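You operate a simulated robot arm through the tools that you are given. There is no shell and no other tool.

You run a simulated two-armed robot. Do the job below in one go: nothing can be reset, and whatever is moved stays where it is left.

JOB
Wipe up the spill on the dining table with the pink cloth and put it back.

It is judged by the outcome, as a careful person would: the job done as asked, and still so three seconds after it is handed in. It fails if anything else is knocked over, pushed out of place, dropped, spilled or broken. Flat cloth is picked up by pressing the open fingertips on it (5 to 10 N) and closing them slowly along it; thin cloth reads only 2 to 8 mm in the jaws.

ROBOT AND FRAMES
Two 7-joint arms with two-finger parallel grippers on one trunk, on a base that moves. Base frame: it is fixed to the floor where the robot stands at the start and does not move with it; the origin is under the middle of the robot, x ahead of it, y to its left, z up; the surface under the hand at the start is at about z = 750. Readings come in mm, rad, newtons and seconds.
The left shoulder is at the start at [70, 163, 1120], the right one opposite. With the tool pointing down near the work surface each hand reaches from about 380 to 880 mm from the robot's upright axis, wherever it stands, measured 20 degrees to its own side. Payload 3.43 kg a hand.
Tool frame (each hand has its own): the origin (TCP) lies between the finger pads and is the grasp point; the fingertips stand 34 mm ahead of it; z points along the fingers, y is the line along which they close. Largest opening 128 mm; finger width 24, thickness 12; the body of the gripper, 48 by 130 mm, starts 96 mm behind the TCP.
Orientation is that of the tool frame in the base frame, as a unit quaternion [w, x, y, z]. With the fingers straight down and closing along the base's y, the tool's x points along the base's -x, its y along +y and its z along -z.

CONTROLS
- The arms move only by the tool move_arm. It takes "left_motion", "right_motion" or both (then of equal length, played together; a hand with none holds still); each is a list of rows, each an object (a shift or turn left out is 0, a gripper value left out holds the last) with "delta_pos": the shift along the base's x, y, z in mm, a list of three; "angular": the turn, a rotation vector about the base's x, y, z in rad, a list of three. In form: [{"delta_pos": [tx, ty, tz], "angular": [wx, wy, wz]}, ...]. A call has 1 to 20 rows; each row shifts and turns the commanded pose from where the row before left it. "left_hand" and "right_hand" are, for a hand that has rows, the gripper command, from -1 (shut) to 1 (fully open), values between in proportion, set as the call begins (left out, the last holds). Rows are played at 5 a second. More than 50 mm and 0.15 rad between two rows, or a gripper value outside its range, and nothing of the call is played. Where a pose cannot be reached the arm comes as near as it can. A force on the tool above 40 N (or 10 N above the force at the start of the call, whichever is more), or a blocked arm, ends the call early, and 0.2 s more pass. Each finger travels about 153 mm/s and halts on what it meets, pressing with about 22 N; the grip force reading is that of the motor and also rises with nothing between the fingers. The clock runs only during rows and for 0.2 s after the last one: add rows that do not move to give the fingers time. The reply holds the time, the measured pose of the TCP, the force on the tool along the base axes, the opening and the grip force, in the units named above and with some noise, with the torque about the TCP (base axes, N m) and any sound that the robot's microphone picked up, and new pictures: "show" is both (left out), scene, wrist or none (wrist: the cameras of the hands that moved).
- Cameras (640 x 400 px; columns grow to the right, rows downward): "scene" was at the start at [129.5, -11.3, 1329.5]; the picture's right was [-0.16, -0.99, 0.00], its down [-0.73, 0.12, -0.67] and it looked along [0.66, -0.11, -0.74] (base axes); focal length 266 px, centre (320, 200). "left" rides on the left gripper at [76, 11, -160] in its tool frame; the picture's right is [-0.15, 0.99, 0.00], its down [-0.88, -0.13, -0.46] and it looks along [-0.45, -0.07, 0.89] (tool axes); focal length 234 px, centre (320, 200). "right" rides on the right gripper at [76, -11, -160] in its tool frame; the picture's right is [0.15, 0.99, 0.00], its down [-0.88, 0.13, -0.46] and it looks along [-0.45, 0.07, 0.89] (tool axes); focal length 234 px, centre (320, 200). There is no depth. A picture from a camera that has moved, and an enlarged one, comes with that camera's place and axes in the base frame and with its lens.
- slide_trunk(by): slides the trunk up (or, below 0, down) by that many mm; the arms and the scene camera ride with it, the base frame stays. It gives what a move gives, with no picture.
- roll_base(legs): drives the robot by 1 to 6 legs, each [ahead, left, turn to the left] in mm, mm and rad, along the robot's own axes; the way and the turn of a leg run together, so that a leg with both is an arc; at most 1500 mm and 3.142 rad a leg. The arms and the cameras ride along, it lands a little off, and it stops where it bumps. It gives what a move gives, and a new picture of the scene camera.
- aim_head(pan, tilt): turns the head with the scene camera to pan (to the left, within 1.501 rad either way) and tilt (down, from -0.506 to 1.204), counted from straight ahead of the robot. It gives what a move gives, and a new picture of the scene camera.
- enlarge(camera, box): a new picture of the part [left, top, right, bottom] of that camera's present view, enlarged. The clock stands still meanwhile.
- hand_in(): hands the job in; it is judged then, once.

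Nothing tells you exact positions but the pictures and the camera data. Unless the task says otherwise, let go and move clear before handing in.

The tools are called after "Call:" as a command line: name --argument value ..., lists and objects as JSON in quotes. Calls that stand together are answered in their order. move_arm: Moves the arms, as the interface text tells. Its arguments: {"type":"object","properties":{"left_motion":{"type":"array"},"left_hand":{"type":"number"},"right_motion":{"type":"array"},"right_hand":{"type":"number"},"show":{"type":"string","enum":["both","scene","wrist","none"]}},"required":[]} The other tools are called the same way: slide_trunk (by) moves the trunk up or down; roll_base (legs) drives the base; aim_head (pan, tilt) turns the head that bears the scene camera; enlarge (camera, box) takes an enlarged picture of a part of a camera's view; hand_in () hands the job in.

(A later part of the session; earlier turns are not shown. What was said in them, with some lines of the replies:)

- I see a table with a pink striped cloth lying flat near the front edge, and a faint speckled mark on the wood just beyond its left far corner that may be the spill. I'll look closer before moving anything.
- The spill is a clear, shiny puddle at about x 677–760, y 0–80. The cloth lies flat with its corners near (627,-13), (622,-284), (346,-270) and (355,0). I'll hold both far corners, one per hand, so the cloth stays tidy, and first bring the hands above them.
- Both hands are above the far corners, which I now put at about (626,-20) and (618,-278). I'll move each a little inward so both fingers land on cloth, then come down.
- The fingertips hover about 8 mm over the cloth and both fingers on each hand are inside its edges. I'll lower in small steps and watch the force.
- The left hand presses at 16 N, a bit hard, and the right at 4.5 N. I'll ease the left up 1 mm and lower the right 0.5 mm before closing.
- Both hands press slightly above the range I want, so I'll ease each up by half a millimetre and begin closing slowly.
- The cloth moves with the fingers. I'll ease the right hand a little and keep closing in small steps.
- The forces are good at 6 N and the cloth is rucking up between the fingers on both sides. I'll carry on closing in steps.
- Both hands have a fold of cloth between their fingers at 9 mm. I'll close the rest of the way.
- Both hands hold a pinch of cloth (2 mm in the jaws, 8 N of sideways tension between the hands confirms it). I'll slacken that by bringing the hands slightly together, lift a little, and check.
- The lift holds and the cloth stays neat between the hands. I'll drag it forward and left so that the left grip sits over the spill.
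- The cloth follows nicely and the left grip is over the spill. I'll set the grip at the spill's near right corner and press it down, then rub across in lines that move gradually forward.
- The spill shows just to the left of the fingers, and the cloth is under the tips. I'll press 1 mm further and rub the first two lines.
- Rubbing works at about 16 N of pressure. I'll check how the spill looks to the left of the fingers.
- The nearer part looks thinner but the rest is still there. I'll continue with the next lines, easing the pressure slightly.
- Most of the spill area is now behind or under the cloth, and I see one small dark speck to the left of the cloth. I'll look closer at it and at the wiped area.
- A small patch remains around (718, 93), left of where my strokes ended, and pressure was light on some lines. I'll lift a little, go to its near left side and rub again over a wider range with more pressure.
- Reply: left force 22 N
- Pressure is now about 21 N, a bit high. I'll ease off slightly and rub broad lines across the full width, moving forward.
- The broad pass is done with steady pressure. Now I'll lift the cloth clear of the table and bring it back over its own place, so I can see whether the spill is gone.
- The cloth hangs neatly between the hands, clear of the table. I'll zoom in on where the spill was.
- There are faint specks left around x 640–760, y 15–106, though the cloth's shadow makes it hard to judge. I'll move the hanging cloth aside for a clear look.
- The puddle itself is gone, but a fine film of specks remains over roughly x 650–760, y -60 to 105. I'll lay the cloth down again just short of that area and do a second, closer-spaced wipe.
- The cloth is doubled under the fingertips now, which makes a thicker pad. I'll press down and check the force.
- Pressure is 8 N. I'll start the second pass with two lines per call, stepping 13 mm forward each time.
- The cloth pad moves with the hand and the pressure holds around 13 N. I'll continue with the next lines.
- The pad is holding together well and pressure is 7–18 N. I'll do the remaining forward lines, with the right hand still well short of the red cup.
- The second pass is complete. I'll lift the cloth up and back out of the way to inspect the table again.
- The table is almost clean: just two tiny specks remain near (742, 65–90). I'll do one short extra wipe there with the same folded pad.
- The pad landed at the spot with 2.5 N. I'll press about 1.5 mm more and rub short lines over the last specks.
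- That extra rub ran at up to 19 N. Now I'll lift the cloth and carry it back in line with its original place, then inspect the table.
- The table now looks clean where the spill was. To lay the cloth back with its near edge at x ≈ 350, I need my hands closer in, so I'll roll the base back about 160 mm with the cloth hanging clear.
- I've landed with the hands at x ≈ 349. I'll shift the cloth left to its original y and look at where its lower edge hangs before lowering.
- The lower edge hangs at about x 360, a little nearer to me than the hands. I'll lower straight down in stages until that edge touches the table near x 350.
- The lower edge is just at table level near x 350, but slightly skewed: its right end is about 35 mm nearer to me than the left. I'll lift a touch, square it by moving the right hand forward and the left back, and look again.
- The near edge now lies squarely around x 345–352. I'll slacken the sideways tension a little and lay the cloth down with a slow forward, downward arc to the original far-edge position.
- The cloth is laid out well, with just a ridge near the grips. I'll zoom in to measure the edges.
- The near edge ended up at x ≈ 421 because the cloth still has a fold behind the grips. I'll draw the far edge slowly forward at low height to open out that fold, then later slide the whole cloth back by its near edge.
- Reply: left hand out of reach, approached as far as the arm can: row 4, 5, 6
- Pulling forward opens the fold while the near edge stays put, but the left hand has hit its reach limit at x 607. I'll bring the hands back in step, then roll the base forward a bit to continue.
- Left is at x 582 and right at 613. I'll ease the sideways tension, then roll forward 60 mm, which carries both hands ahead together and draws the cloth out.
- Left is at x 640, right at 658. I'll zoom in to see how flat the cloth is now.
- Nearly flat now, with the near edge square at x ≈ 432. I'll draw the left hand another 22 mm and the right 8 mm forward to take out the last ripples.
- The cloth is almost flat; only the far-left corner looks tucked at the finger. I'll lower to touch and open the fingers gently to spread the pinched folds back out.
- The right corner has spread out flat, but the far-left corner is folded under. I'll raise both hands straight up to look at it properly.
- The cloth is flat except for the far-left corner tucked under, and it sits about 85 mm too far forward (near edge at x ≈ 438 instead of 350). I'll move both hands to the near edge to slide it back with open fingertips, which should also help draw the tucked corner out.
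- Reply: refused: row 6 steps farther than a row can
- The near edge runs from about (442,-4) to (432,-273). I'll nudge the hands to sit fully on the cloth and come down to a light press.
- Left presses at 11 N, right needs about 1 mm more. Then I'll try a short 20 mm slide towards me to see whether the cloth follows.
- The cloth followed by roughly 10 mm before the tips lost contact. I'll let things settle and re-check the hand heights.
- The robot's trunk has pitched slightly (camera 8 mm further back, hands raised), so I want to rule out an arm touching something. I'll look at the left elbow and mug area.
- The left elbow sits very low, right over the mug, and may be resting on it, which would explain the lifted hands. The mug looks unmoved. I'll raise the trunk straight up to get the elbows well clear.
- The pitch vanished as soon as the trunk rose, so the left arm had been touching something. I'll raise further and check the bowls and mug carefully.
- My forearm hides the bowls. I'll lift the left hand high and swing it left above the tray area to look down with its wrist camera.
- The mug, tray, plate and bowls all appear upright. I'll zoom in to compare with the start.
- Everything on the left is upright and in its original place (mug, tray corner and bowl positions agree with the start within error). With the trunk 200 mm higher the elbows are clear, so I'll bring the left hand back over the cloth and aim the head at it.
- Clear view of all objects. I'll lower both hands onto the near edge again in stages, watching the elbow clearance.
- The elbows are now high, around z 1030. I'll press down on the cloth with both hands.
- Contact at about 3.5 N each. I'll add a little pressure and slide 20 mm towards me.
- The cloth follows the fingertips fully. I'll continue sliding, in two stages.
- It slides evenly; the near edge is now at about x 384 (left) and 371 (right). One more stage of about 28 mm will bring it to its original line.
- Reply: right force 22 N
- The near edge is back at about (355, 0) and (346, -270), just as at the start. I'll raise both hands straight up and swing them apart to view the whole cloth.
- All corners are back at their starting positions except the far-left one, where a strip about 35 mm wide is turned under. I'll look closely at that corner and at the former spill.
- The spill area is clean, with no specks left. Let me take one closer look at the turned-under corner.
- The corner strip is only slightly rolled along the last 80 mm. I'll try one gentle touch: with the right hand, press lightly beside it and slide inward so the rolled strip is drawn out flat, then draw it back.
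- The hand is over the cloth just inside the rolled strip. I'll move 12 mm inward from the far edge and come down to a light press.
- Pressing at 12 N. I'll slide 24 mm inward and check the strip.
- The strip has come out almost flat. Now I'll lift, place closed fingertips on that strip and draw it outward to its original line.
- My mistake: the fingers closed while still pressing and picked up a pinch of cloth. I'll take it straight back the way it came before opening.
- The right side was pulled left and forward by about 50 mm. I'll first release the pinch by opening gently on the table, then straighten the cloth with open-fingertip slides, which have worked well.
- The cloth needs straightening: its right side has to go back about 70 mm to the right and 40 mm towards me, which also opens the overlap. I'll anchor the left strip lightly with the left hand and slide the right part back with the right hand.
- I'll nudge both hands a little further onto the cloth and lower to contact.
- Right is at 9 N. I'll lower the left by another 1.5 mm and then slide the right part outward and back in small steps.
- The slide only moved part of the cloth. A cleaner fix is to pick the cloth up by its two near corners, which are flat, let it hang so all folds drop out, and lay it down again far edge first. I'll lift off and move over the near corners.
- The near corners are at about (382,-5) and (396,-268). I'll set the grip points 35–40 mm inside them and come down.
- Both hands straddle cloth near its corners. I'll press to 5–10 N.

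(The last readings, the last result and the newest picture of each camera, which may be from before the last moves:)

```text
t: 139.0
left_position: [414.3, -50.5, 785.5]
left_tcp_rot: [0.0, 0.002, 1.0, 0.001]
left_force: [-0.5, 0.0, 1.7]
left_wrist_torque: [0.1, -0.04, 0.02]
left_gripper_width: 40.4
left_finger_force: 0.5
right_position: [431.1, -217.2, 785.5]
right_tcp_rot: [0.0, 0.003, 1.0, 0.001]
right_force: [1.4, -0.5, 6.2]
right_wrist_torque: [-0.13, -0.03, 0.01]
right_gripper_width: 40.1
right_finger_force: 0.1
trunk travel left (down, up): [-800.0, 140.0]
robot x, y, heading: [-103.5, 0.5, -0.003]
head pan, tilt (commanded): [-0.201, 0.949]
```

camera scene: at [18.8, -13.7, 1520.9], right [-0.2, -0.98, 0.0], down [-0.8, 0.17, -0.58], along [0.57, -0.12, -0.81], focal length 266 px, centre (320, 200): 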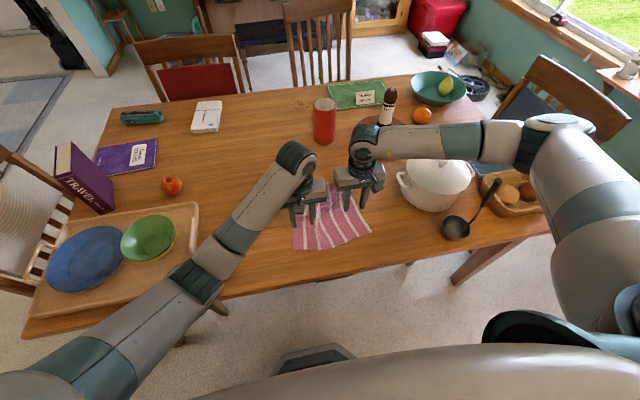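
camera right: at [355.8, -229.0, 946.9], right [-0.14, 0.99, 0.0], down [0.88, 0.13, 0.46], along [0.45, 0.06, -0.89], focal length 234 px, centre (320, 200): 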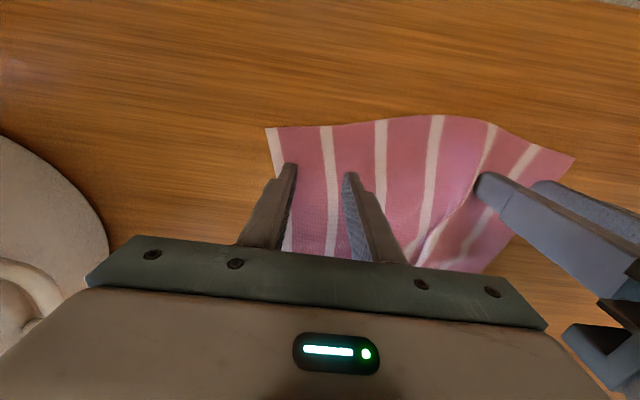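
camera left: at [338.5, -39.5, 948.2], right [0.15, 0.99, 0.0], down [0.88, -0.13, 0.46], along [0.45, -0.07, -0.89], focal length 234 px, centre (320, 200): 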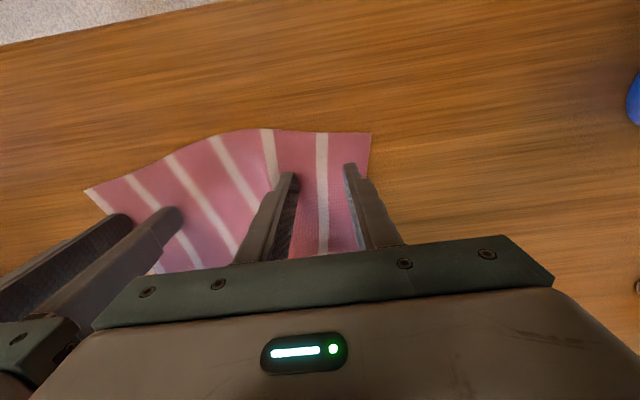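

Right is at 6 N; left needs slightly more. I'll press the left 0.7 mm and begin the slow closing.

Call:
move_arm --left_motion '[{"delta_pos": [0, 0, -0.7]}, {"delta_pos": [0, 0, 0]}, {"delta_pos": [0, 0, 0]}]' --right_motion '[{"delta_pos": [0, 0, 0]}, {"delta_pos": [0, 0, 0]}, {"delta_pos": [0, 0, 0]}]' --show "none"

Call:
move_arm --left_motion '[{"delta_pos": [0, 0, 0]}, {"delta_pos": [0, 0, 0]}]' --right_motion '[{"delta_pos": [0, 0, 0]}, {"delta_pos": [0, 0, 0]}]' --left_hand -0.5 --right_hand -0.5 --show "none"

Call:
move_arm --left_motion '[{"delta_pos": [0, 0, 0]}, {"delta_pos": [0, 0, 0]}]' --right_motion '[{"delta_pos": [0, 0, 0]}, {"delta_pos": [0, 0, 0]}]' --left_hand -0.62 --right_hand -0.62 --show "wrist"

```text
t: 139.8
left_position: [413.6, -50.2, 785.0]
left_tcp_rot: [0.001, 0.001, 1.0, 0.0]
left_force: [1.9, 1.9, 11.3]
left_wrist_torque: [0.32, -0.01, -0.02]
left_gripper_width: 39.8
left_finger_force: 0.3
right_position: [430.6, -217.8, 785.4]
right_tcp_rot: [0.0, 0.001, 1.0, 0.0]
right_force: [1.0, 0.2, 3.0]
right_wrist_torque: [-0.08, -0.04, 0.0]
right_gripper_width: 40.0
right_finger_force: 0.1
trunk travel left (down, up): [-800.0, 140.0]
robot x, y, heading: [-103.0, 1.1, -0.001]
head pan, tilt (commanded): [-0.201, 0.949]
```

```text
t: 140.4
left_position: [413.5, -51.8, 785.1]
left_tcp_rot: [0.0, 0.002, 1.0, -0.001]
left_force: [0.9, -3.4, 12.8]
left_wrist_torque: [0.1, -0.08, -0.07]
left_gripper_width: 30.8
left_finger_force: 0.1
right_position: [430.6, -218.4, 785.4]
right_tcp_rot: [0.0, 0.002, 1.0, 0.0]
right_force: [-0.5, 1.5, 4.8]
right_wrist_torque: [-0.03, 0.01, 0.03]
right_gripper_width: 31.6
right_finger_force: 0.0
trunk travel left (down, up): [-800.0, 140.0]
robot x, y, heading: [-105.0, 2.1, -0.007]
head pan, tilt (commanded): [-0.201, 0.949]
```

```text
t: 141.0
left_position: [414.5, -50.6, 785.7]
left_tcp_rot: [0.001, 0.002, 1.0, -0.001]
left_force: [0.8, -2.3, 14.6]
left_wrist_torque: [0.17, -0.08, -0.03]
left_gripper_width: 22.7
left_finger_force: 0.0
right_position: [431.4, -219.0, 785.4]
right_tcp_rot: [0.0, 0.001, 1.0, 0.0]
right_force: [0.5, -0.2, 2.1]
right_wrist_torque: [-0.03, 0.01, 0.0]
right_gripper_width: 24.4
right_finger_force: 0.0
trunk travel left (down, up): [-800.0, 140.0]
robot x, y, heading: [-106.1, -1.4, -0.007]
head pan, tilt (commanded): [-0.201, 0.949]
camera right: at [355.0, -229.0, 944.8], right [-0.14, 0.99, 0.0], down [0.88, 0.13, 0.46], along [0.45, 0.06, -0.89], focal length 234 px, centre (320, 200)
camera left: at [337.1, -39.6, 944.9], right [0.15, 0.99, 0.0], down [0.88, -0.13, 0.46], along [0.45, -0.07, -0.89], focal length 234 px, centre (320, 200)
```

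right: 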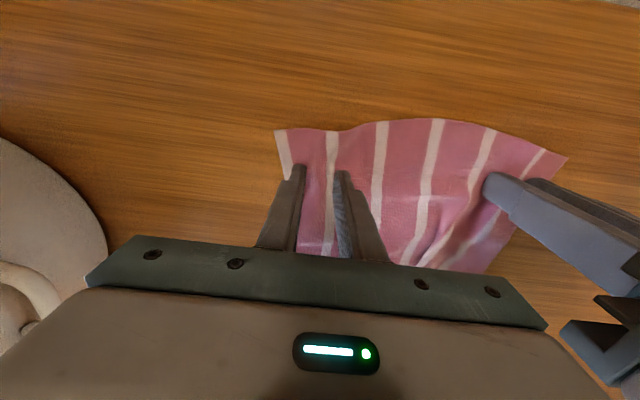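
left: 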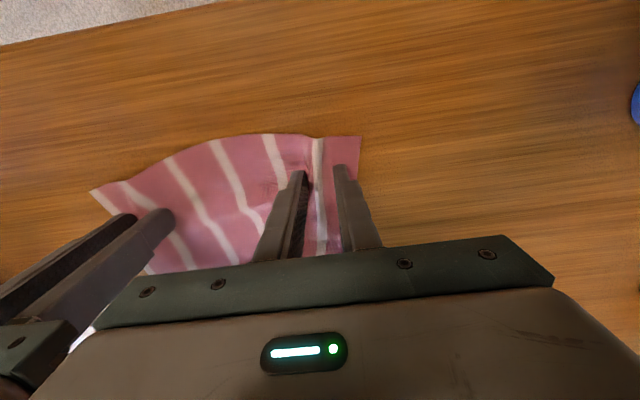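

Both hands are gathering cloth. I'll ease the left pressure, add a little on the right, and continue closing.

Call:
move_arm --left_motion '[{"delta_pos": [0, 0, 0.5]}, {"delta_pos": [0, 0, 0]}]' --right_motion '[{"delta_pos": [0, 0, -0.6]}, {"delta_pos": [0, 0, 0]}]' --left_hand -0.74 --right_hand -0.74 --show "none"

Call:
move_arm --left_motion '[{"delta_pos": [0, 0, 0]}, {"delta_pos": [0, 0, 0]}]' --right_motion '[{"delta_pos": [0, 0, 0]}, {"delta_pos": [0, 0, 0]}]' --left_hand -0.85 --right_hand -0.85 --show "none"

Call:
move_arm --left_motion '[{"delta_pos": [0, 0, 0]}, {"delta_pos": [0, 0, 0]}]' --right_motion '[{"delta_pos": [0, 0, 0]}, {"delta_pos": [0, 0, 0]}]' --left_hand -0.93 --right_hand -0.93 --show "none"

Call:
move_arm --left_motion '[{"delta_pos": [0, 0, 0]}, {"delta_pos": [0, 0, 0]}, {"delta_pos": [0, 0, 0]}]' --right_motion '[{"delta_pos": [0, 0, 0]}, {"delta_pos": [0, 0, 0]}, {"delta_pos": [0, 0, 0]}]' --left_hand -1 --right_hand -1 --show "wrist"

```text
t: 141.6
left_position: [413.7, -50.7, 786.2]
left_tcp_rot: [0.0, 0.001, 1.0, -0.001]
left_force: [0.2, -1.8, 11.2]
left_wrist_torque: [0.08, -0.07, -0.04]
left_gripper_width: 15.5
left_finger_force: 0.1
right_position: [429.9, -218.2, 785.1]
right_tcp_rot: [0.001, 0.002, 1.0, 0.0]
right_force: [-0.6, 1.6, 6.8]
right_wrist_torque: [-0.06, 0.06, 0.01]
right_gripper_width: 16.5
right_finger_force: 0.1
trunk travel left (down, up): [-800.0, 140.0]
robot x, y, heading: [-105.5, -0.1, -0.003]
head pan, tilt (commanded): [-0.201, 0.949]
```

```text
t: 142.2
left_position: [414.1, -50.7, 785.0]
left_tcp_rot: [-0.001, 0.001, 1.0, 0.001]
left_force: [-0.9, -1.0, 9.8]
left_wrist_torque: [0.08, -0.01, 0.02]
left_gripper_width: 8.5
left_finger_force: 0.1
right_position: [430.9, -218.1, 786.0]
right_tcp_rot: [0.001, 0.002, 1.0, 0.0]
right_force: [0.2, 0.6, 7.4]
right_wrist_torque: [0.0, -0.04, 0.03]
right_gripper_width: 8.7
right_finger_force: 0.1
trunk travel left (down, up): [-800.0, 140.0]
robot x, y, heading: [-106.9, -3.2, -0.006]
head pan, tilt (commanded): [-0.201, 0.949]
```

```text
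t: 142.8
left_position: [413.9, -49.8, 785.0]
left_tcp_rot: [0.0, 0.002, 1.0, 0.0]
left_force: [-0.5, -2.9, 6.0]
left_wrist_torque: [-0.04, -0.02, 0.01]
left_gripper_width: 4.6
left_finger_force: 0.0
right_position: [430.7, -218.2, 784.5]
right_tcp_rot: [0.001, 0.002, 1.0, 0.0]
right_force: [-1.0, 2.4, 8.8]
right_wrist_torque: [0.01, -0.02, 0.04]
right_gripper_width: 4.4
right_finger_force: 0.1
trunk travel left (down, up): [-800.0, 140.0]
robot x, y, heading: [-104.2, 1.2, -0.003]
head pan, tilt (commanded): [-0.201, 0.949]
```

```text
t: 143.6
left_position: [413.7, -50.8, 785.0]
left_tcp_rot: [0.0, 0.002, 1.0, -0.001]
left_force: [-0.1, -3.6, 4.6]
left_wrist_torque: [-0.07, 0.02, -0.01]
left_gripper_width: 2.3
left_finger_force: 22.3
right_position: [430.6, -219.1, 785.3]
right_tcp_rot: [0.001, 0.001, 1.0, 0.0]
right_force: [-0.4, 3.2, 10.6]
right_wrist_torque: [0.03, 0.04, 0.0]
right_gripper_width: 2.0
right_finger_force: 21.4
trunk travel left (down, up): [-800.0, 140.0]
robot x, y, heading: [-104.0, -0.2, -0.003]
head pan, tilt (commanded): [-0.201, 0.949]
camera right: at [355.3, -228.7, 944.6], right [-0.14, 0.99, 0.0], down [0.88, 0.13, 0.46], along [0.45, 0.06, -0.89], focal length 234 px, centre (320, 200)
camera left: at [337.3, -39.1, 945.1], right [0.15, 0.99, 0.0], down [0.88, -0.13, 0.46], along [0.45, -0.07, -0.89], focal length 234 px, centre (320, 200)
```

right: 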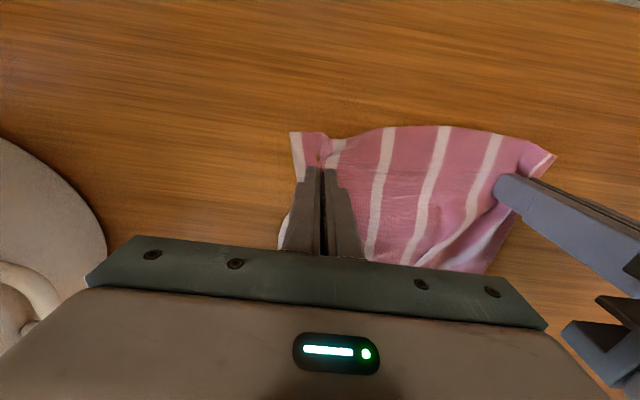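
left: 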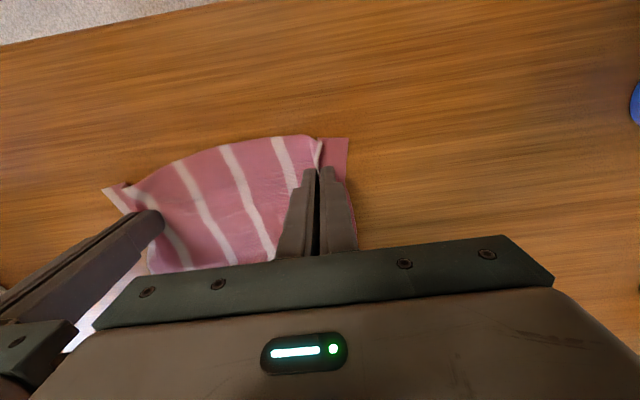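

Both near-corner grips hold. I'll lift the cloth up and forward until it hangs free, so the folds drop out.

Call:
move_arm --left_motion '[{"delta_pos": [0, -1, 20]}, {"delta_pos": [0, 0, 35]}, {"delta_pos": [0, 0, 40]}, {"delta_pos": [25, 0, 28]}, {"delta_pos": [25, 0, 28]}, {"delta_pos": [25, 0, 28]}, {"delta_pos": [25, 0, 28]}, {"delta_pos": [25, 0, 28]}, {"delta_pos": [25, 0, 28]}, {"delta_pos": [25, 0, 28]}, {"delta_pos": [0, 0, 0]}, {"delta_pos": [0, 0, 0]}]' --right_motion '[{"delta_pos": [0, 0, 20]}, {"delta_pos": [0, 0, 35]}, {"delta_pos": [0, 0, 40]}, {"delta_pos": [22.5, 0, 28]}, {"delta_pos": [22.5, 0, 28]}, {"delta_pos": [22.5, 0, 28]}, {"delta_pos": [22.5, 0, 28]}, {"delta_pos": [22.5, 0, 28]}, {"delta_pos": [22.5, 0, 28]}, {"delta_pos": [22.5, 0, 28]}, {"delta_pos": [0, 0, 0]}, {"delta_pos": [0, 0, 0]}]' --show "both"

Call:
enlarge --camera "scene" --box '[232, 90, 424, 210]'

```text
t: 146.2
left_position: [592.5, -52.4, 1074.8]
left_tcp_rot: [0.0, 0.002, 1.0, 0.0]
left_force: [-0.2, -0.1, -0.2]
left_wrist_torque: [0.03, 0.01, 0.01]
left_gripper_width: 2.2
left_finger_force: 22.1
right_position: [588.6, -218.7, 1075.3]
right_tcp_rot: [0.0, 0.002, 1.0, 0.0]
right_force: [0.2, 0.0, -1.1]
right_wrist_torque: [0.03, 0.04, 0.01]
right_gripper_width: 2.3
right_finger_force: 22.0
trunk travel left (down, up): [-800.0, 140.0]
robot x, y, heading: [-103.4, 0.1, -0.004]
head pan, tilt (commanded): [-0.201, 0.949]
camera scene: at [18.3, -13.8, 1520.9], right [-0.2, -0.98, 0.0], down [-0.8, 0.17, -0.58], along [0.57, -0.12, -0.81], focal length 266 px, centre (320, 200)
camera right: at [514.1, -229.1, 1234.8], right [-0.14, 0.99, 0.0], down [0.88, 0.13, 0.46], along [0.45, 0.06, -0.89], focal length 234 px, centre (320, 200)
camera left: at [515.3, -41.6, 1234.7], right [0.15, 0.99, 0.0], down [0.88, -0.13, 0.46], along [0.45, -0.07, -0.89], focal length 234 px, centre (320, 200)
```

scene: 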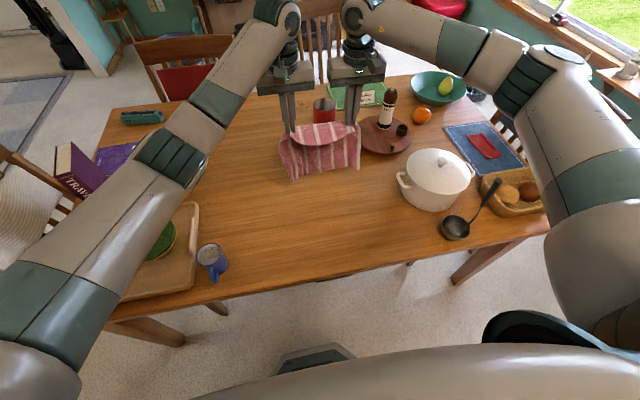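
right: 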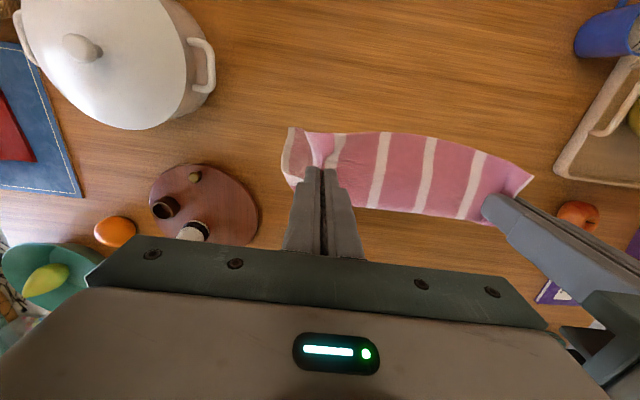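
left: 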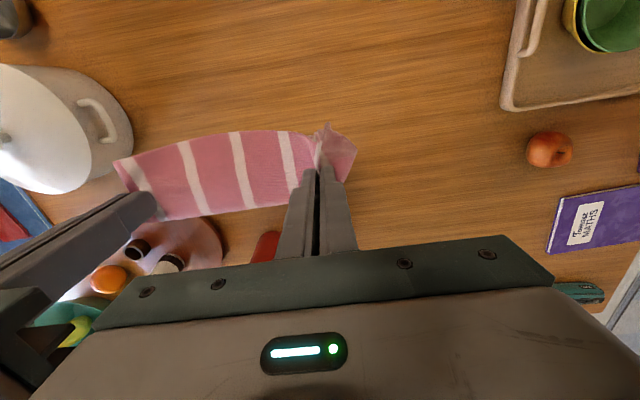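

```text
3.33 times, centred on (328, 150) of scene
camera zoom: at [18.3, -13.8, 1520.9], right [-0.2, -0.98, 0.0], down [-0.8, 0.17, -0.58], along [0.57, -0.12, -0.81], focal length 886 px, centre (293, 367)
```

zoom: 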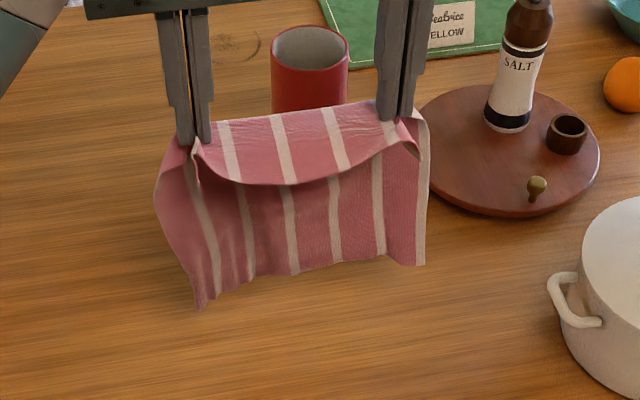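

The cloth hangs cleanly with all folds gone. I'll move it forward a little and lower it until the far edge touches near x ≈ 622, then check.

Call:
move_arm --left_motion '[{"delta_pos": [10, 0, -15]}, {"delta_pos": [8, 0, -20]}, {"delta_pos": [5, 0, -20]}, {"delta_pos": [0, 0, -20]}, {"delta_pos": [0, 0, 0]}, {"delta_pos": [0, 0, 0]}]' --right_motion '[{"delta_pos": [10, 0, -15]}, {"delta_pos": [10, 0, -20]}, {"delta_pos": [6, 0, -20]}, {"delta_pos": [0, 0, -20]}, {"delta_pos": [0, 0, 0]}, {"delta_pos": [0, 0, 0]}]' --show "wrist"

Call:
enlarge --camera "scene" --box '[232, 100, 424, 220]'

```text
t: 147.6
left_position: [614.3, -50.7, 1000.3]
left_tcp_rot: [0.001, 0.002, 1.0, 0.0]
left_force: [-0.2, -0.7, -0.2]
left_wrist_torque: [0.01, -0.02, 0.0]
left_gripper_width: 2.2
left_finger_force: 22.2
right_position: [615.8, -217.5, 1002.8]
right_tcp_rot: [0.0, 0.001, 1.0, 0.0]
right_force: [-0.8, -0.1, 0.0]
right_wrist_torque: [0.04, 0.0, -0.01]
right_gripper_width: 2.3
right_finger_force: 22.3
trunk travel left (down, up): [-800.0, 140.0]
robot x, y, heading: [-108.1, -0.4, -0.004]
head pan, tilt (commanded): [-0.201, 0.949]
camera right: at [540.5, -228.6, 1161.5], right [-0.14, 0.99, 0.0], down [0.88, 0.13, 0.46], along [0.45, 0.06, -0.89], focal length 234 px, centre (320, 200)
camera left: at [537.7, -40.9, 1159.8], right [0.15, 0.99, 0.0], down [0.88, -0.13, 0.46], along [0.45, -0.07, -0.89], focal length 234 px, centre (320, 200)
```

right: 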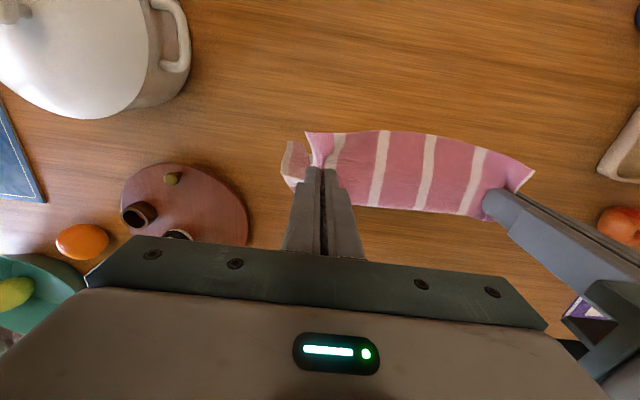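
left: 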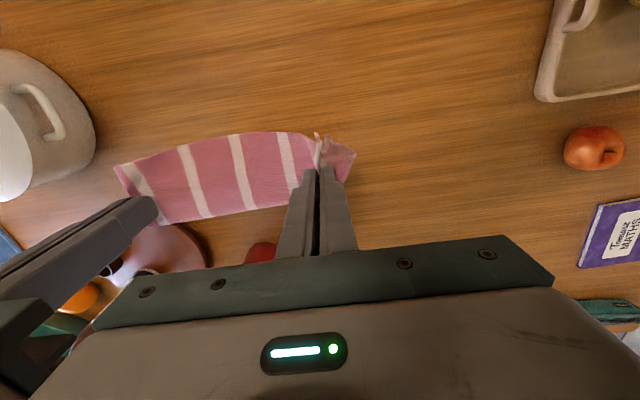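

```text
3.33 times, centred on (328, 160) of scene
camera zoom: at [18.3, -13.8, 1520.9], right [-0.2, -0.98, 0.0], down [-0.8, 0.17, -0.58], along [0.57, -0.12, -0.81], focal length 886 px, centre (293, 333)
```

zoom: 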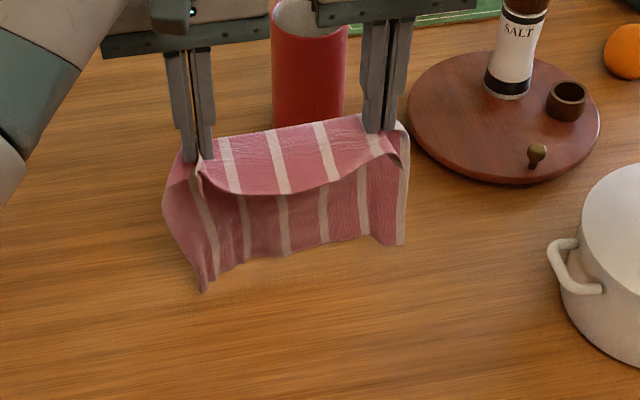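

The far-left corner is just about touching at (630,-37), and the right corner slightly above the table. I'll now lay it down with a slow arc back towards me.

Call:
move_arm --left_motion '[{"delta_pos": [0, 0, -12]}, {"delta_pos": [-18, 0, -4]}, {"delta_pos": [-18, 0, -5]}, {"delta_pos": [-18, 0, -6]}, {"delta_pos": [-18, 0, -8]}, {"delta_pos": [-17, 0, -9]}, {"delta_pos": [-16, 0, -11]}, {"delta_pos": [-15, 0, -13]}, {"delta_pos": [-13, 0, -15]}, {"delta_pos": [-12, 0, -17]}, {"delta_pos": [-11, 0, -18]}, {"delta_pos": [-9, 0, -19]}, {"delta_pos": [-8, 0, -20]}, {"delta_pos": [-7, 0, -18]}, {"delta_pos": [-6, 0, -14]}, {"delta_pos": [-4, 0, -8]}, {"delta_pos": [0, 0, 0]}]' --right_motion '[{"delta_pos": [0, 0, -14]}, {"delta_pos": [-18, 0, -4]}, {"delta_pos": [-18, 0, -5]}, {"delta_pos": [-18, 0, -6]}, {"delta_pos": [-18, 0, -8]}, {"delta_pos": [-17, 0, -9]}, {"delta_pos": [-16, 0, -11]}, {"delta_pos": [-15, 0, -13]}, {"delta_pos": [-13, 0, -15]}, {"delta_pos": [-12, 0, -17]}, {"delta_pos": [-11, 0, -18]}, {"delta_pos": [-9, 0, -19]}, {"delta_pos": [-8, 0, -20]}, {"delta_pos": [-7, 0, -18]}, {"delta_pos": [-6, 0, -14]}, {"delta_pos": [-4, 0, -8]}, {"delta_pos": [0, 0, 0]}]' --show "both"

Call:
enlarge --camera "scene" --box '[248, 150, 424, 260]'

```text
t: 151.2
left_position: [422.5, -49.9, 803.1]
left_tcp_rot: [0.0, 0.001, 1.0, 0.0]
left_force: [0.0, -1.3, -0.4]
left_wrist_torque: [-0.07, 0.06, -0.01]
left_gripper_width: 2.5
left_finger_force: 21.7
right_position: [425.2, -218.9, 799.9]
right_tcp_rot: [0.0, 0.001, 1.0, 0.001]
right_force: [0.6, 2.5, 0.3]
right_wrist_torque: [0.07, -0.02, -0.01]
right_gripper_width: 2.1
right_finger_force: 22.6
trunk travel left (down, up): [-800.0, 140.0]
robot x, y, heading: [-104.1, -0.6, -0.005]
head pan, tilt (commanded): [-0.201, 0.949]
camera scene: at [18.2, -13.8, 1520.9], right [-0.2, -0.98, 0.0], down [-0.8, 0.17, -0.58], along [0.57, -0.12, -0.81], focal length 266 px, centre (320, 200)
camera right: at [349.7, -228.7, 961.0], right [-0.14, 0.99, 0.0], down [0.88, 0.13, 0.46], along [0.45, 0.06, -0.89], focal length 234 px, centre (320, 200)
camera left: at [347.5, -39.4, 962.3], right [0.15, 0.99, 0.0], down [0.88, -0.13, 0.46], along [0.45, -0.07, -0.89], focal length 234 px, centre (320, 200)
```

scene: 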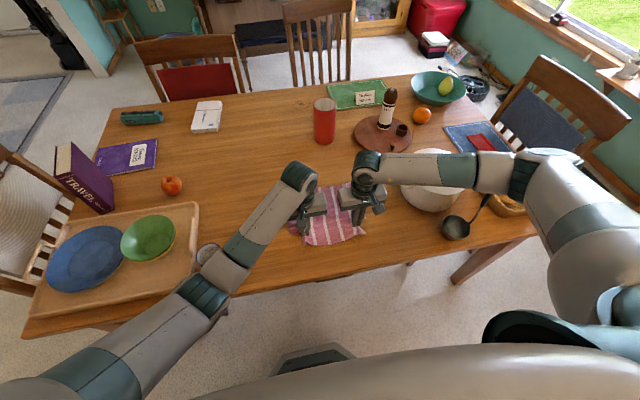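
right: 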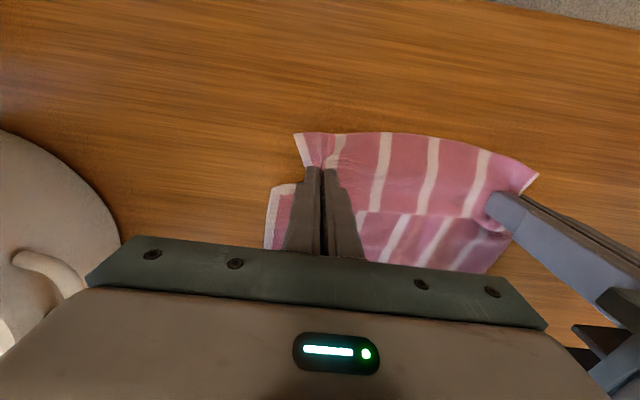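
left: 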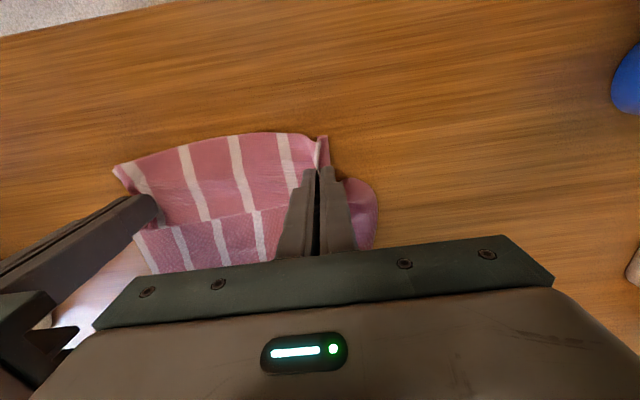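

```text
3.64 times, centred on (336, 205) of scene
camera zoom: at [18.2, -13.8, 1520.9], right [-0.2, -0.98, 0.0], down [-0.8, 0.17, -0.58], along [0.57, -0.12, -0.81], focal length 967 px, centre (262, 182)
```

zoom: 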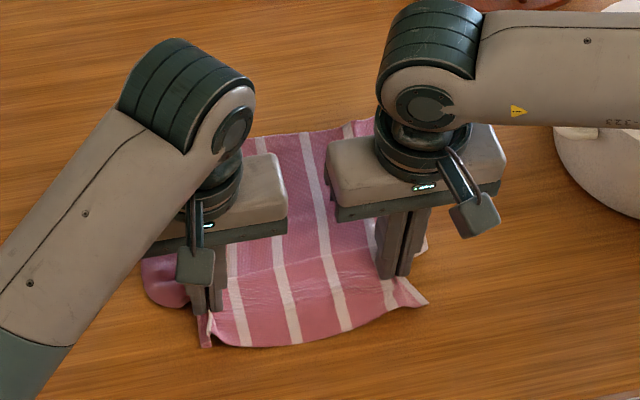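

The far edge is down at about x 612, close to its original 622. I'll lower the grips nearly to the table and draw them slowly back towards me to take out the remaining slack.

Call:
move_arm --left_motion '[{"delta_pos": [-3, 0, -5]}, {"delta_pos": [-4, 0, -4]}, {"delta_pos": [-4, 0, 0]}, {"delta_pos": [-4, 0, 0]}, {"delta_pos": [-4, 0, 0]}, {"delta_pos": [-4, 0, 0]}, {"delta_pos": [-4, 0, 0]}, {"delta_pos": [0, 0, 0]}]' --right_motion '[{"delta_pos": [-3, 0, -4]}, {"delta_pos": [-4, 0, -3]}, {"delta_pos": [-4, 0, 0]}, {"delta_pos": [-4, 0, 0]}, {"delta_pos": [-4, 0, 0]}, {"delta_pos": [-4, 0, 0]}, {"delta_pos": [-4, 0, 0]}, {"delta_pos": [0, 0, 0]}]' --show "both"

Call:
enlarge --camera "scene" --box '[248, 150, 424, 260]'

```text
t: 153.0
left_position: [395.4, -50.2, 793.9]
left_tcp_rot: [0.0, 0.002, 1.0, -0.001]
left_force: [0.5, -1.1, -0.8]
left_wrist_torque: [-0.03, 0.03, -0.01]
left_gripper_width: 2.2
left_finger_force: 21.6
right_position: [397.6, -218.6, 793.3]
right_tcp_rot: [0.0, 0.001, 1.0, 0.0]
right_force: [0.6, -0.2, -0.1]
right_wrist_torque: [0.05, 0.02, 0.0]
right_gripper_width: 2.2
right_finger_force: 21.8
trunk travel left (down, up): [-800.0, 140.0]
robot x, y, heading: [-105.4, -1.4, -0.01]
head pan, tilt (commanded): [-0.201, 0.949]
camera scene: at [18.3, -13.8, 1520.9], right [-0.2, -0.98, 0.0], down [-0.8, 0.17, -0.58], along [0.57, -0.12, -0.81], focal length 266 px, centre (320, 200)
camera right: at [322.3, -228.4, 953.2], right [-0.14, 0.99, 0.0], down [0.88, 0.13, 0.45], along [0.45, 0.06, -0.89], focal length 234 px, centre (320, 200)
camera left: at [320.0, -39.8, 954.4], right [0.15, 0.99, 0.0], down [0.88, -0.13, 0.46], along [0.45, -0.07, -0.89], focal length 234 px, centre (320, 200)
```

scene: 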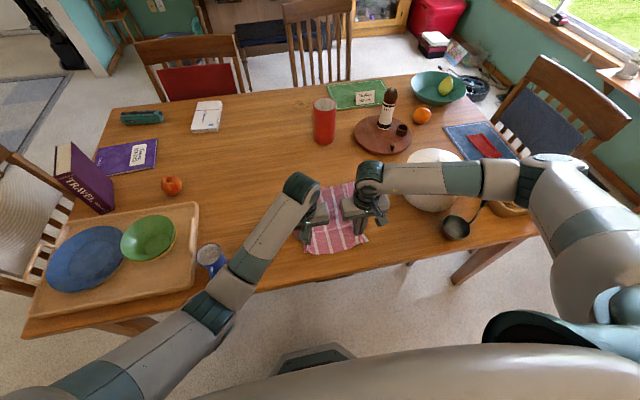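
right: 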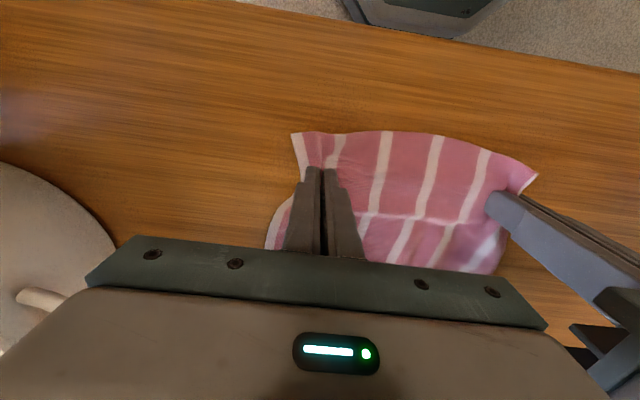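
left: 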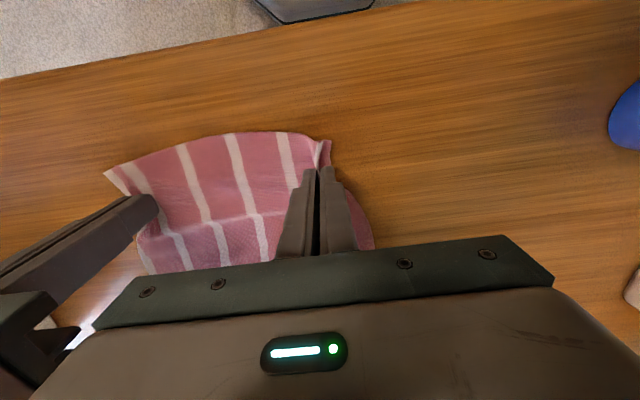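

```text
3.64 times, centred on (336, 205) of scene
camera zoom: at [18.3, -13.8, 1520.9], right [-0.2, -0.98, 0.0], down [-0.8, 0.17, -0.58], along [0.57, -0.12, -0.81], focal length 967 px, centre (262, 182)
```

zoom: 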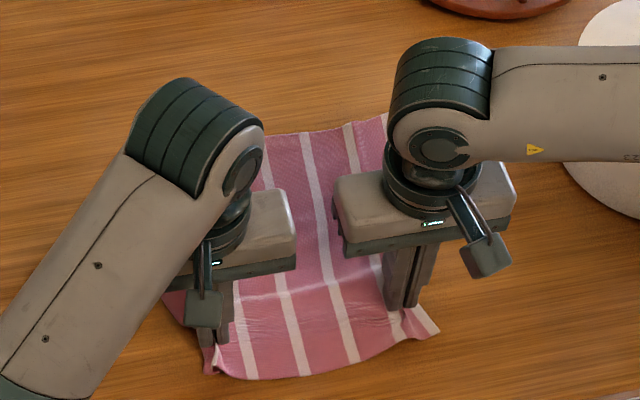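

The far edge stayed in place and the near edge is at about x 355–365. I'll draw back 10 mm more, then lower and open the fingers gently to spread the corners.

Call:
move_arm --left_motion '[{"delta_pos": [-4, 0, 0]}, {"delta_pos": [-4, 0, 0]}, {"delta_pos": [-4, 0, 0]}, {"delta_pos": [0, 0, -4]}, {"delta_pos": [0, 0, -2]}, {"delta_pos": [0, 0, 0]}]' --right_motion '[{"delta_pos": [-4, 0, 0]}, {"delta_pos": [-4, 0, 0]}, {"delta_pos": [-4, 0, 0]}, {"delta_pos": [0, 0, -4]}, {"delta_pos": [0, 0, -2]}, {"delta_pos": [0, 0, 0]}]' --show "none"

```text
t: 154.4
left_position: [383.8, -50.8, 788.1]
left_tcp_rot: [0.0, 0.001, 1.0, 0.0]
left_force: [1.0, -0.6, 1.1]
left_wrist_torque: [-0.02, 0.0, 0.0]
left_gripper_width: 1.9
left_finger_force: 21.9
right_position: [385.5, -218.5, 788.3]
right_tcp_rot: [0.001, 0.002, 1.0, 0.0]
right_force: [0.0, 1.2, 0.1]
right_wrist_torque: [0.04, 0.03, -0.01]
right_gripper_width: 2.4
right_finger_force: 22.7
trunk travel left (down, up): [-800.0, 140.0]
robot x, y, heading: [-104.1, 0.5, -0.001]
head pan, tilt (commanded): [-0.201, 0.949]
```

Call:
move_arm --left_motion '[{"delta_pos": [0, 0, -1]}, {"delta_pos": [0, 0, -0.7]}, {"delta_pos": [0, 0, 0]}]' --right_motion '[{"delta_pos": [0, 0, -1]}, {"delta_pos": [0, 0, -1]}, {"delta_pos": [0, 0, 0]}]' --show "none"

```text
t: 155.2
left_position: [384.3, -51.1, 788.4]
left_tcp_rot: [0.0, 0.002, 1.0, 0.0]
left_force: [0.0, -1.9, 0.1]
left_wrist_torque: [-0.01, 0.01, -0.01]
left_gripper_width: 2.3
left_finger_force: 21.5
right_position: [385.4, -218.9, 786.5]
right_tcp_rot: [0.001, 0.001, 1.0, 0.0]
right_force: [-0.3, 0.8, 0.6]
right_wrist_torque: [0.02, -0.02, 0.03]
right_gripper_width: 2.1
right_finger_force: 21.9
trunk travel left (down, up): [-800.0, 140.0]
robot x, y, heading: [-103.3, -0.3, -0.006]
head pan, tilt (commanded): [-0.201, 0.949]
```

I'm still just above firm contact. I'll lower another 1.5 mm and then begin opening.

Call:
move_arm --left_motion '[{"delta_pos": [0, 0, -1]}, {"delta_pos": [0, 0, -0.8]}, {"delta_pos": [0, 0, 0]}]' --right_motion '[{"delta_pos": [0, 0, -0.8]}, {"delta_pos": [0, 0, -0.5]}, {"delta_pos": [0, 0, 0]}]' --show "none"

Call:
move_arm --left_motion '[{"delta_pos": [0, 0, 0]}, {"delta_pos": [0, 0, 0]}]' --right_motion '[{"delta_pos": [0, 0, 0]}, {"delta_pos": [0, 0, 0]}]' --left_hand -0.85 --right_hand -0.85 --show "none"

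```text
t: 156.0
left_position: [384.5, -50.9, 785.8]
left_tcp_rot: [0.001, 0.002, 1.0, 0.0]
left_force: [0.8, 0.0, 10.4]
left_wrist_torque: [0.07, -0.03, -0.03]
left_gripper_width: 2.4
left_finger_force: 22.2
right_position: [385.1, -218.6, 785.8]
right_tcp_rot: [-0.001, 0.001, 1.0, 0.0]
right_force: [-0.3, 1.7, 0.9]
right_wrist_torque: [0.02, -0.02, 0.0]
right_gripper_width: 2.0
right_finger_force: 21.5
trunk travel left (down, up): [-800.0, 140.0]
robot x, y, heading: [-106.0, -0.5, 0.0]
head pan, tilt (commanded): [-0.201, 0.949]
```

```text
t: 156.6
left_position: [383.4, -50.4, 785.3]
left_tcp_rot: [0.0, 0.002, 1.0, 0.0]
left_force: [1.6, -2.7, 14.4]
left_wrist_torque: [0.08, -0.04, 0.02]
left_gripper_width: 8.0
left_finger_force: 0.1
right_position: [385.0, -218.9, 786.3]
right_tcp_rot: [0.0, 0.002, 1.0, 0.0]
right_force: [0.2, 0.3, 0.8]
right_wrist_torque: [0.02, 0.02, -0.03]
right_gripper_width: 9.6
right_finger_force: 0.1
trunk travel left (down, up): [-800.0, 140.0]
robot x, y, heading: [-106.6, -2.8, -0.004]
head pan, tilt (commanded): [-0.201, 0.949]
```

Call:
move_arm --left_motion '[{"delta_pos": [0, 0, 0.7]}, {"delta_pos": [0, 0, 0]}]' --right_motion '[{"delta_pos": [0, 0, -0.7]}, {"delta_pos": [0, 0, 0]}]' --left_hand -0.65 --right_hand -0.65 --show "none"

Call:
move_arm --left_motion '[{"delta_pos": [0, 0, 0]}, {"delta_pos": [0, 0, 0]}]' --right_motion '[{"delta_pos": [0, 0, 0]}, {"delta_pos": [0, 0, 0]}]' --left_hand -0.45 --right_hand -0.45 --show "wrist"

```text
t: 157.2
left_position: [382.2, -50.9, 786.9]
left_tcp_rot: [0.0, 0.002, 1.0, 0.0]
left_force: [1.8, -2.5, 9.9]
left_wrist_torque: [0.06, -0.04, -0.05]
left_gripper_width: 21.5
left_finger_force: 0.0
right_position: [384.7, -219.5, 785.4]
right_tcp_rot: [0.0, 0.001, 1.0, 0.0]
right_force: [-0.1, -0.2, 3.3]
right_wrist_torque: [-0.09, 0.02, 0.02]
right_gripper_width: 22.7
right_finger_force: 0.2
trunk travel left (down, up): [-800.0, 140.0]
robot x, y, heading: [-105.6, -0.1, -0.007]
head pan, tilt (commanded): [-0.201, 0.949]
```

```text
t: 157.8
left_position: [381.9, -50.3, 784.9]
left_tcp_rot: [-0.001, 0.002, 1.0, 0.0]
left_force: [-1.1, -2.6, 8.5]
left_wrist_torque: [0.14, 0.0, 0.0]
left_gripper_width: 34.2
left_finger_force: 0.0
right_position: [384.6, -217.3, 785.3]
right_tcp_rot: [-0.001, 0.002, 1.0, 0.0]
right_force: [-0.5, 1.0, 4.7]
right_wrist_torque: [-0.08, -0.03, 0.07]
right_gripper_width: 34.7
right_finger_force: 0.0
trunk travel left (down, up): [-800.0, 140.0]
robot x, y, heading: [-102.9, 2.8, -0.004]
head pan, tilt (commanded): [-0.201, 0.949]
camera right: at [309.8, -228.9, 944.8], right [-0.14, 0.99, 0.0], down [0.88, 0.13, 0.46], along [0.45, 0.07, -0.89], focal length 234 px, centre (320, 200)
camera left: at [306.9, -39.9, 945.8], right [0.15, 0.99, 0.0], down [0.88, -0.13, 0.46], along [0.45, -0.07, -0.89], focal length 234 px, centre (320, 200)
```

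right: 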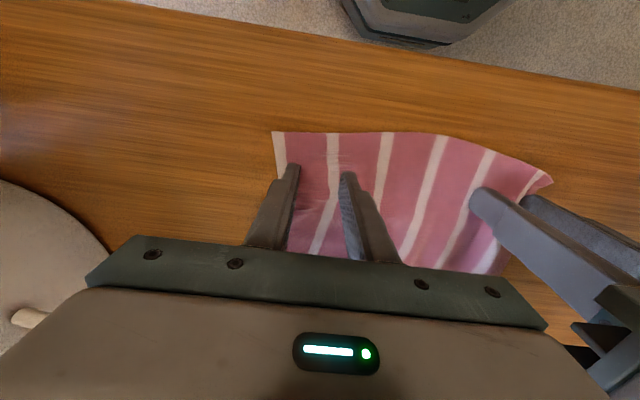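
left: 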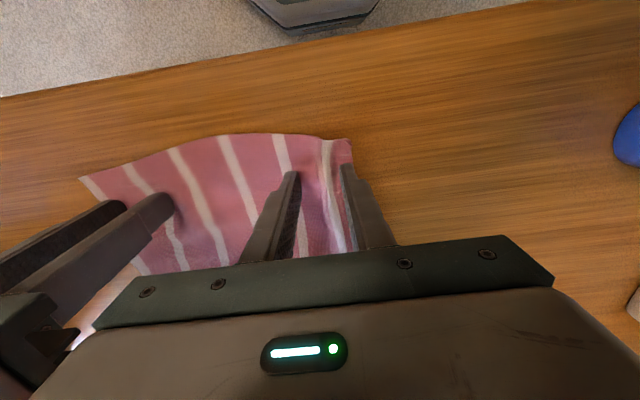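

Both corners are released and the right one spread well. I'll raise the hands straight up and apart to see the whole cloth.

Call:
move_arm --left_motion '[{"delta_pos": [0, 0, 10]}, {"delta_pos": [0, 0, 30]}, {"delta_pos": [0, 0, 45]}, {"delta_pos": [0, 0, 45]}, {"delta_pos": [0, 0, 45]}, {"delta_pos": [0, 0, 45]}, {"delta_pos": [25, 40, 0]}, {"delta_pos": [25, 40, 0]}, {"delta_pos": [25, 40, 0]}, {"delta_pos": [25, 40, 0]}, {"delta_pos": [0, 0, 0]}]' --right_motion '[{"delta_pos": [0, 0, 10]}, {"delta_pos": [0, 0, 30]}, {"delta_pos": [0, 0, 45]}, {"delta_pos": [0, 0, 45]}, {"delta_pos": [0, 0, 45]}, {"delta_pos": [0, 0, 45]}, {"delta_pos": [25, -40, 0]}, {"delta_pos": [25, -40, 0]}, {"delta_pos": [25, -40, 0]}, {"delta_pos": [0, 0, 0]}, {"delta_pos": [0, 0, 0]}]' --show "both"

Call:
enlarge --camera "scene" --box '[256, 160, 416, 260]'

```text
t: 160.2
left_position: [483.1, 111.3, 1004.6]
left_tcp_rot: [0.001, 0.001, 1.0, 0.001]
left_force: [-0.3, 0.5, -0.2]
left_wrist_torque: [0.06, -0.01, 0.01]
left_gripper_width: 34.9
left_finger_force: 0.1
right_position: [460.6, -340.7, 1006.5]
right_tcp_rot: [0.0, 0.002, 1.0, 0.0]
right_force: [-0.5, 0.1, 0.3]
right_wrist_torque: [0.07, -0.02, 0.01]
right_gripper_width: 35.2
right_finger_force: 0.1
trunk travel left (down, up): [-800.0, 140.0]
robot x, y, heading: [-105.1, -2.9, -0.004]
head pan, tilt (commanded): [-0.201, 0.949]
camera scene: at [17.9, -14.9, 1520.9], right [-0.2, -0.98, 0.0], down [-0.8, 0.17, -0.58], along [0.57, -0.12, -0.81], focal length 266 px, centre (320, 200)
camera right: at [385.5, -350.9, 1165.0], right [-0.14, 0.99, 0.0], down [0.88, 0.13, 0.46], along [0.45, 0.07, -0.89], focal length 234 px, centre (320, 200)
camera left: at [406.5, 122.0, 1164.5], right [0.15, 0.99, 0.0], down [0.88, -0.13, 0.46], along [0.45, -0.07, -0.89], focal length 234 px, centre (320, 200)
```

scene: 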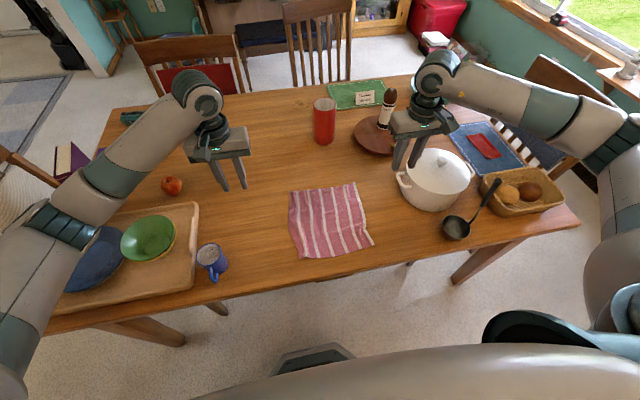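
right: 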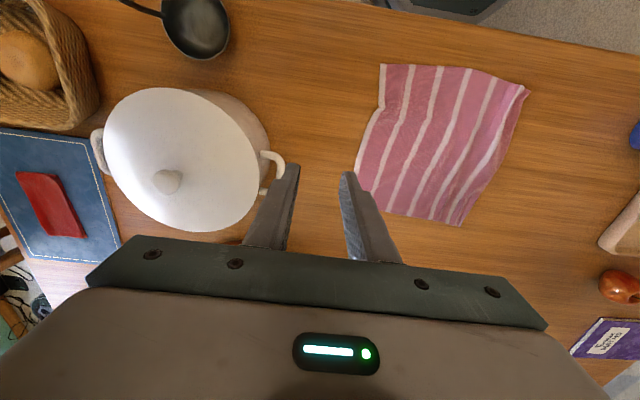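
left: 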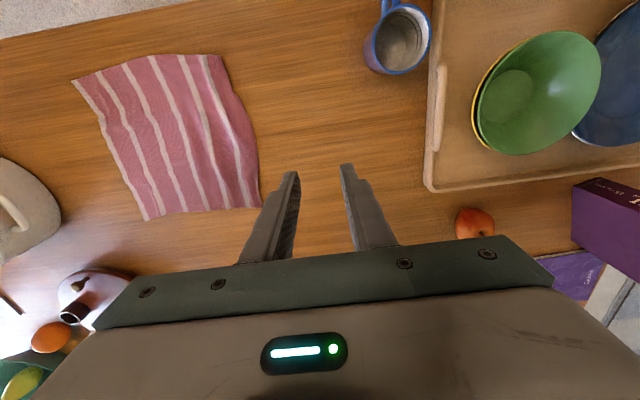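

```text
4.00 times, centred on (336, 210) of scene
camera zoom: at [17.9, -14.9, 1520.9], right [-0.2, -0.98, 0.0], down [-0.8, 0.17, -0.58], along [0.57, -0.12, -0.81], focal length 1064 px, centre (256, 160)
```

zoom: 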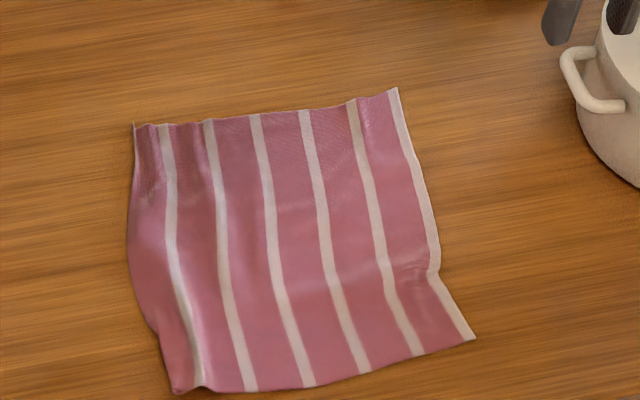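

Excellent: the cloth is fully spread, with all four corners within about 20 mm of where they started. I'll check the former spill area and the other objects once more.

Call:
enlarge --camera "scene" --box '[230, 140, 342, 210]'

Call:
enlarge --camera "scene" --box '[290, 60, 580, 241]'

Call:
enlarge --camera "left" --box '[200, 120, 420, 258]'

```text
5.71 times, centred on (286, 175) of scene
camera zoom: at [17.9, -14.9, 1520.9], right [-0.2, -0.98, 0.0], down [-0.8, 0.17, -0.58], along [0.57, -0.12, -0.81], focal length 1520 px, centre (514, 343)
```

zoom: 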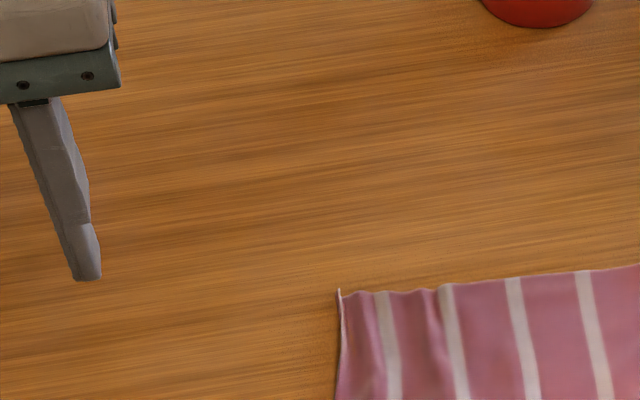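

```text
2.21 times, centred on (435, 150) of scene
camera zoom: at [17.9, -14.9, 1520.9], right [-0.2, -0.98, 0.0], down [-0.8, 0.17, -0.58], along [0.57, -0.12, -0.81], focal length 587 px, centre (66, 309)
```

zoom: 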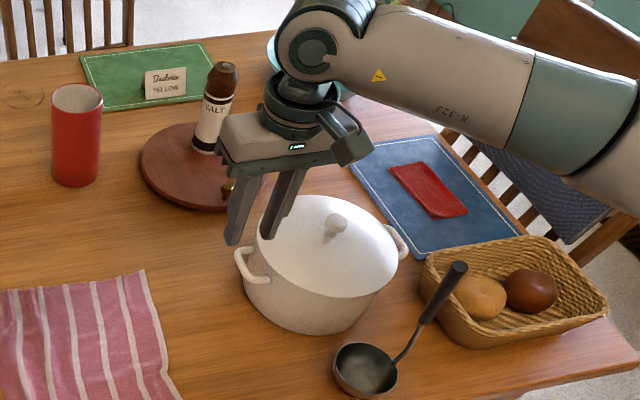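

```text
2.90 times, centred on (310, 189) of left
camera zoom: at [406.5, 122.0, 1164.5], right [0.15, 0.99, 0.0], down [0.88, -0.13, 0.46], along [0.45, -0.07, -0.89], focal length 679 px, centre (349, 232)
```

zoom: 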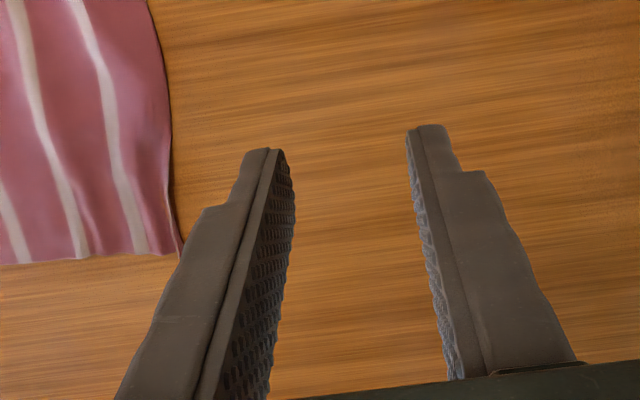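

The table is clean where the spill was, and the pot, cup, turntable, basket and ladle are undisturbed. I notice a faint ring-like mark beyond the red cup and want to be sure it's just wood grain.

Call:
enlarge --camera "scene" --box '[270, 75, 366, 135]'

```text
6.67 times, centred on (318, 105) of scene
camera zoom: at [17.9, -14.9, 1520.9], right [-0.2, -0.98, 0.0], down [-0.8, 0.17, -0.58], along [0.57, -0.12, -0.81], focal length 1773 px, centre (333, 833)
```

zoom: 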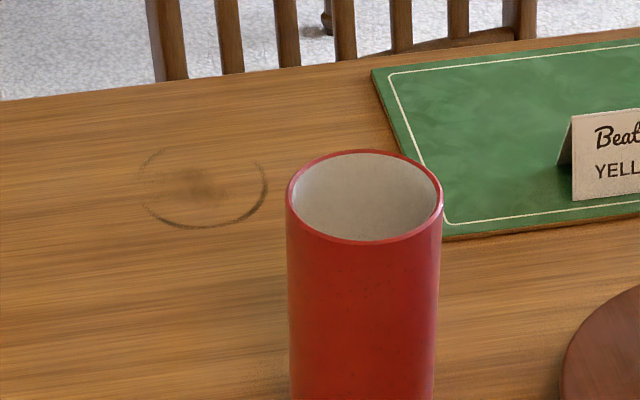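

The mark beyond the cup is an old dry ring in the wood; the wet puddle I wiped was the spill. The table is dry there, the cloth lies flat in its original place, nothing else has moved, and both hands are open and clear. I'm handing in the job.

Call:
hand_in

```text
The job is handed in.
```

I wiped up the spill with the pink cloth and laid the cloth back where it came from, then handed the job in. In the last close-up, no trace of the spill was left on the wood.

- **Cloth:** it lies spread out, with all four corners within about 20 mm of where they started. There is a small ridge at the corner nearest me on the left. While straightening it I pinched it up by accident and dragged it out of place, so I lifted it by its near corners and laid it down again.
- **Possible contact:** partway through, the left arm pressed on something, most likely the mug. I raised the trunk and checked the mug, tray, plate and bowls. All were upright and within about 10 mm of where they started, as far as the pictures show.
- **Ring mark:** there is a faint ring in the wood beyond the red cup. I took it for an old dry stain and left it alone.
- **Robot:** it now stands about 105 mm further back than at the start, with the trunk raised 200 mm. Both hands are open and clear of the table.
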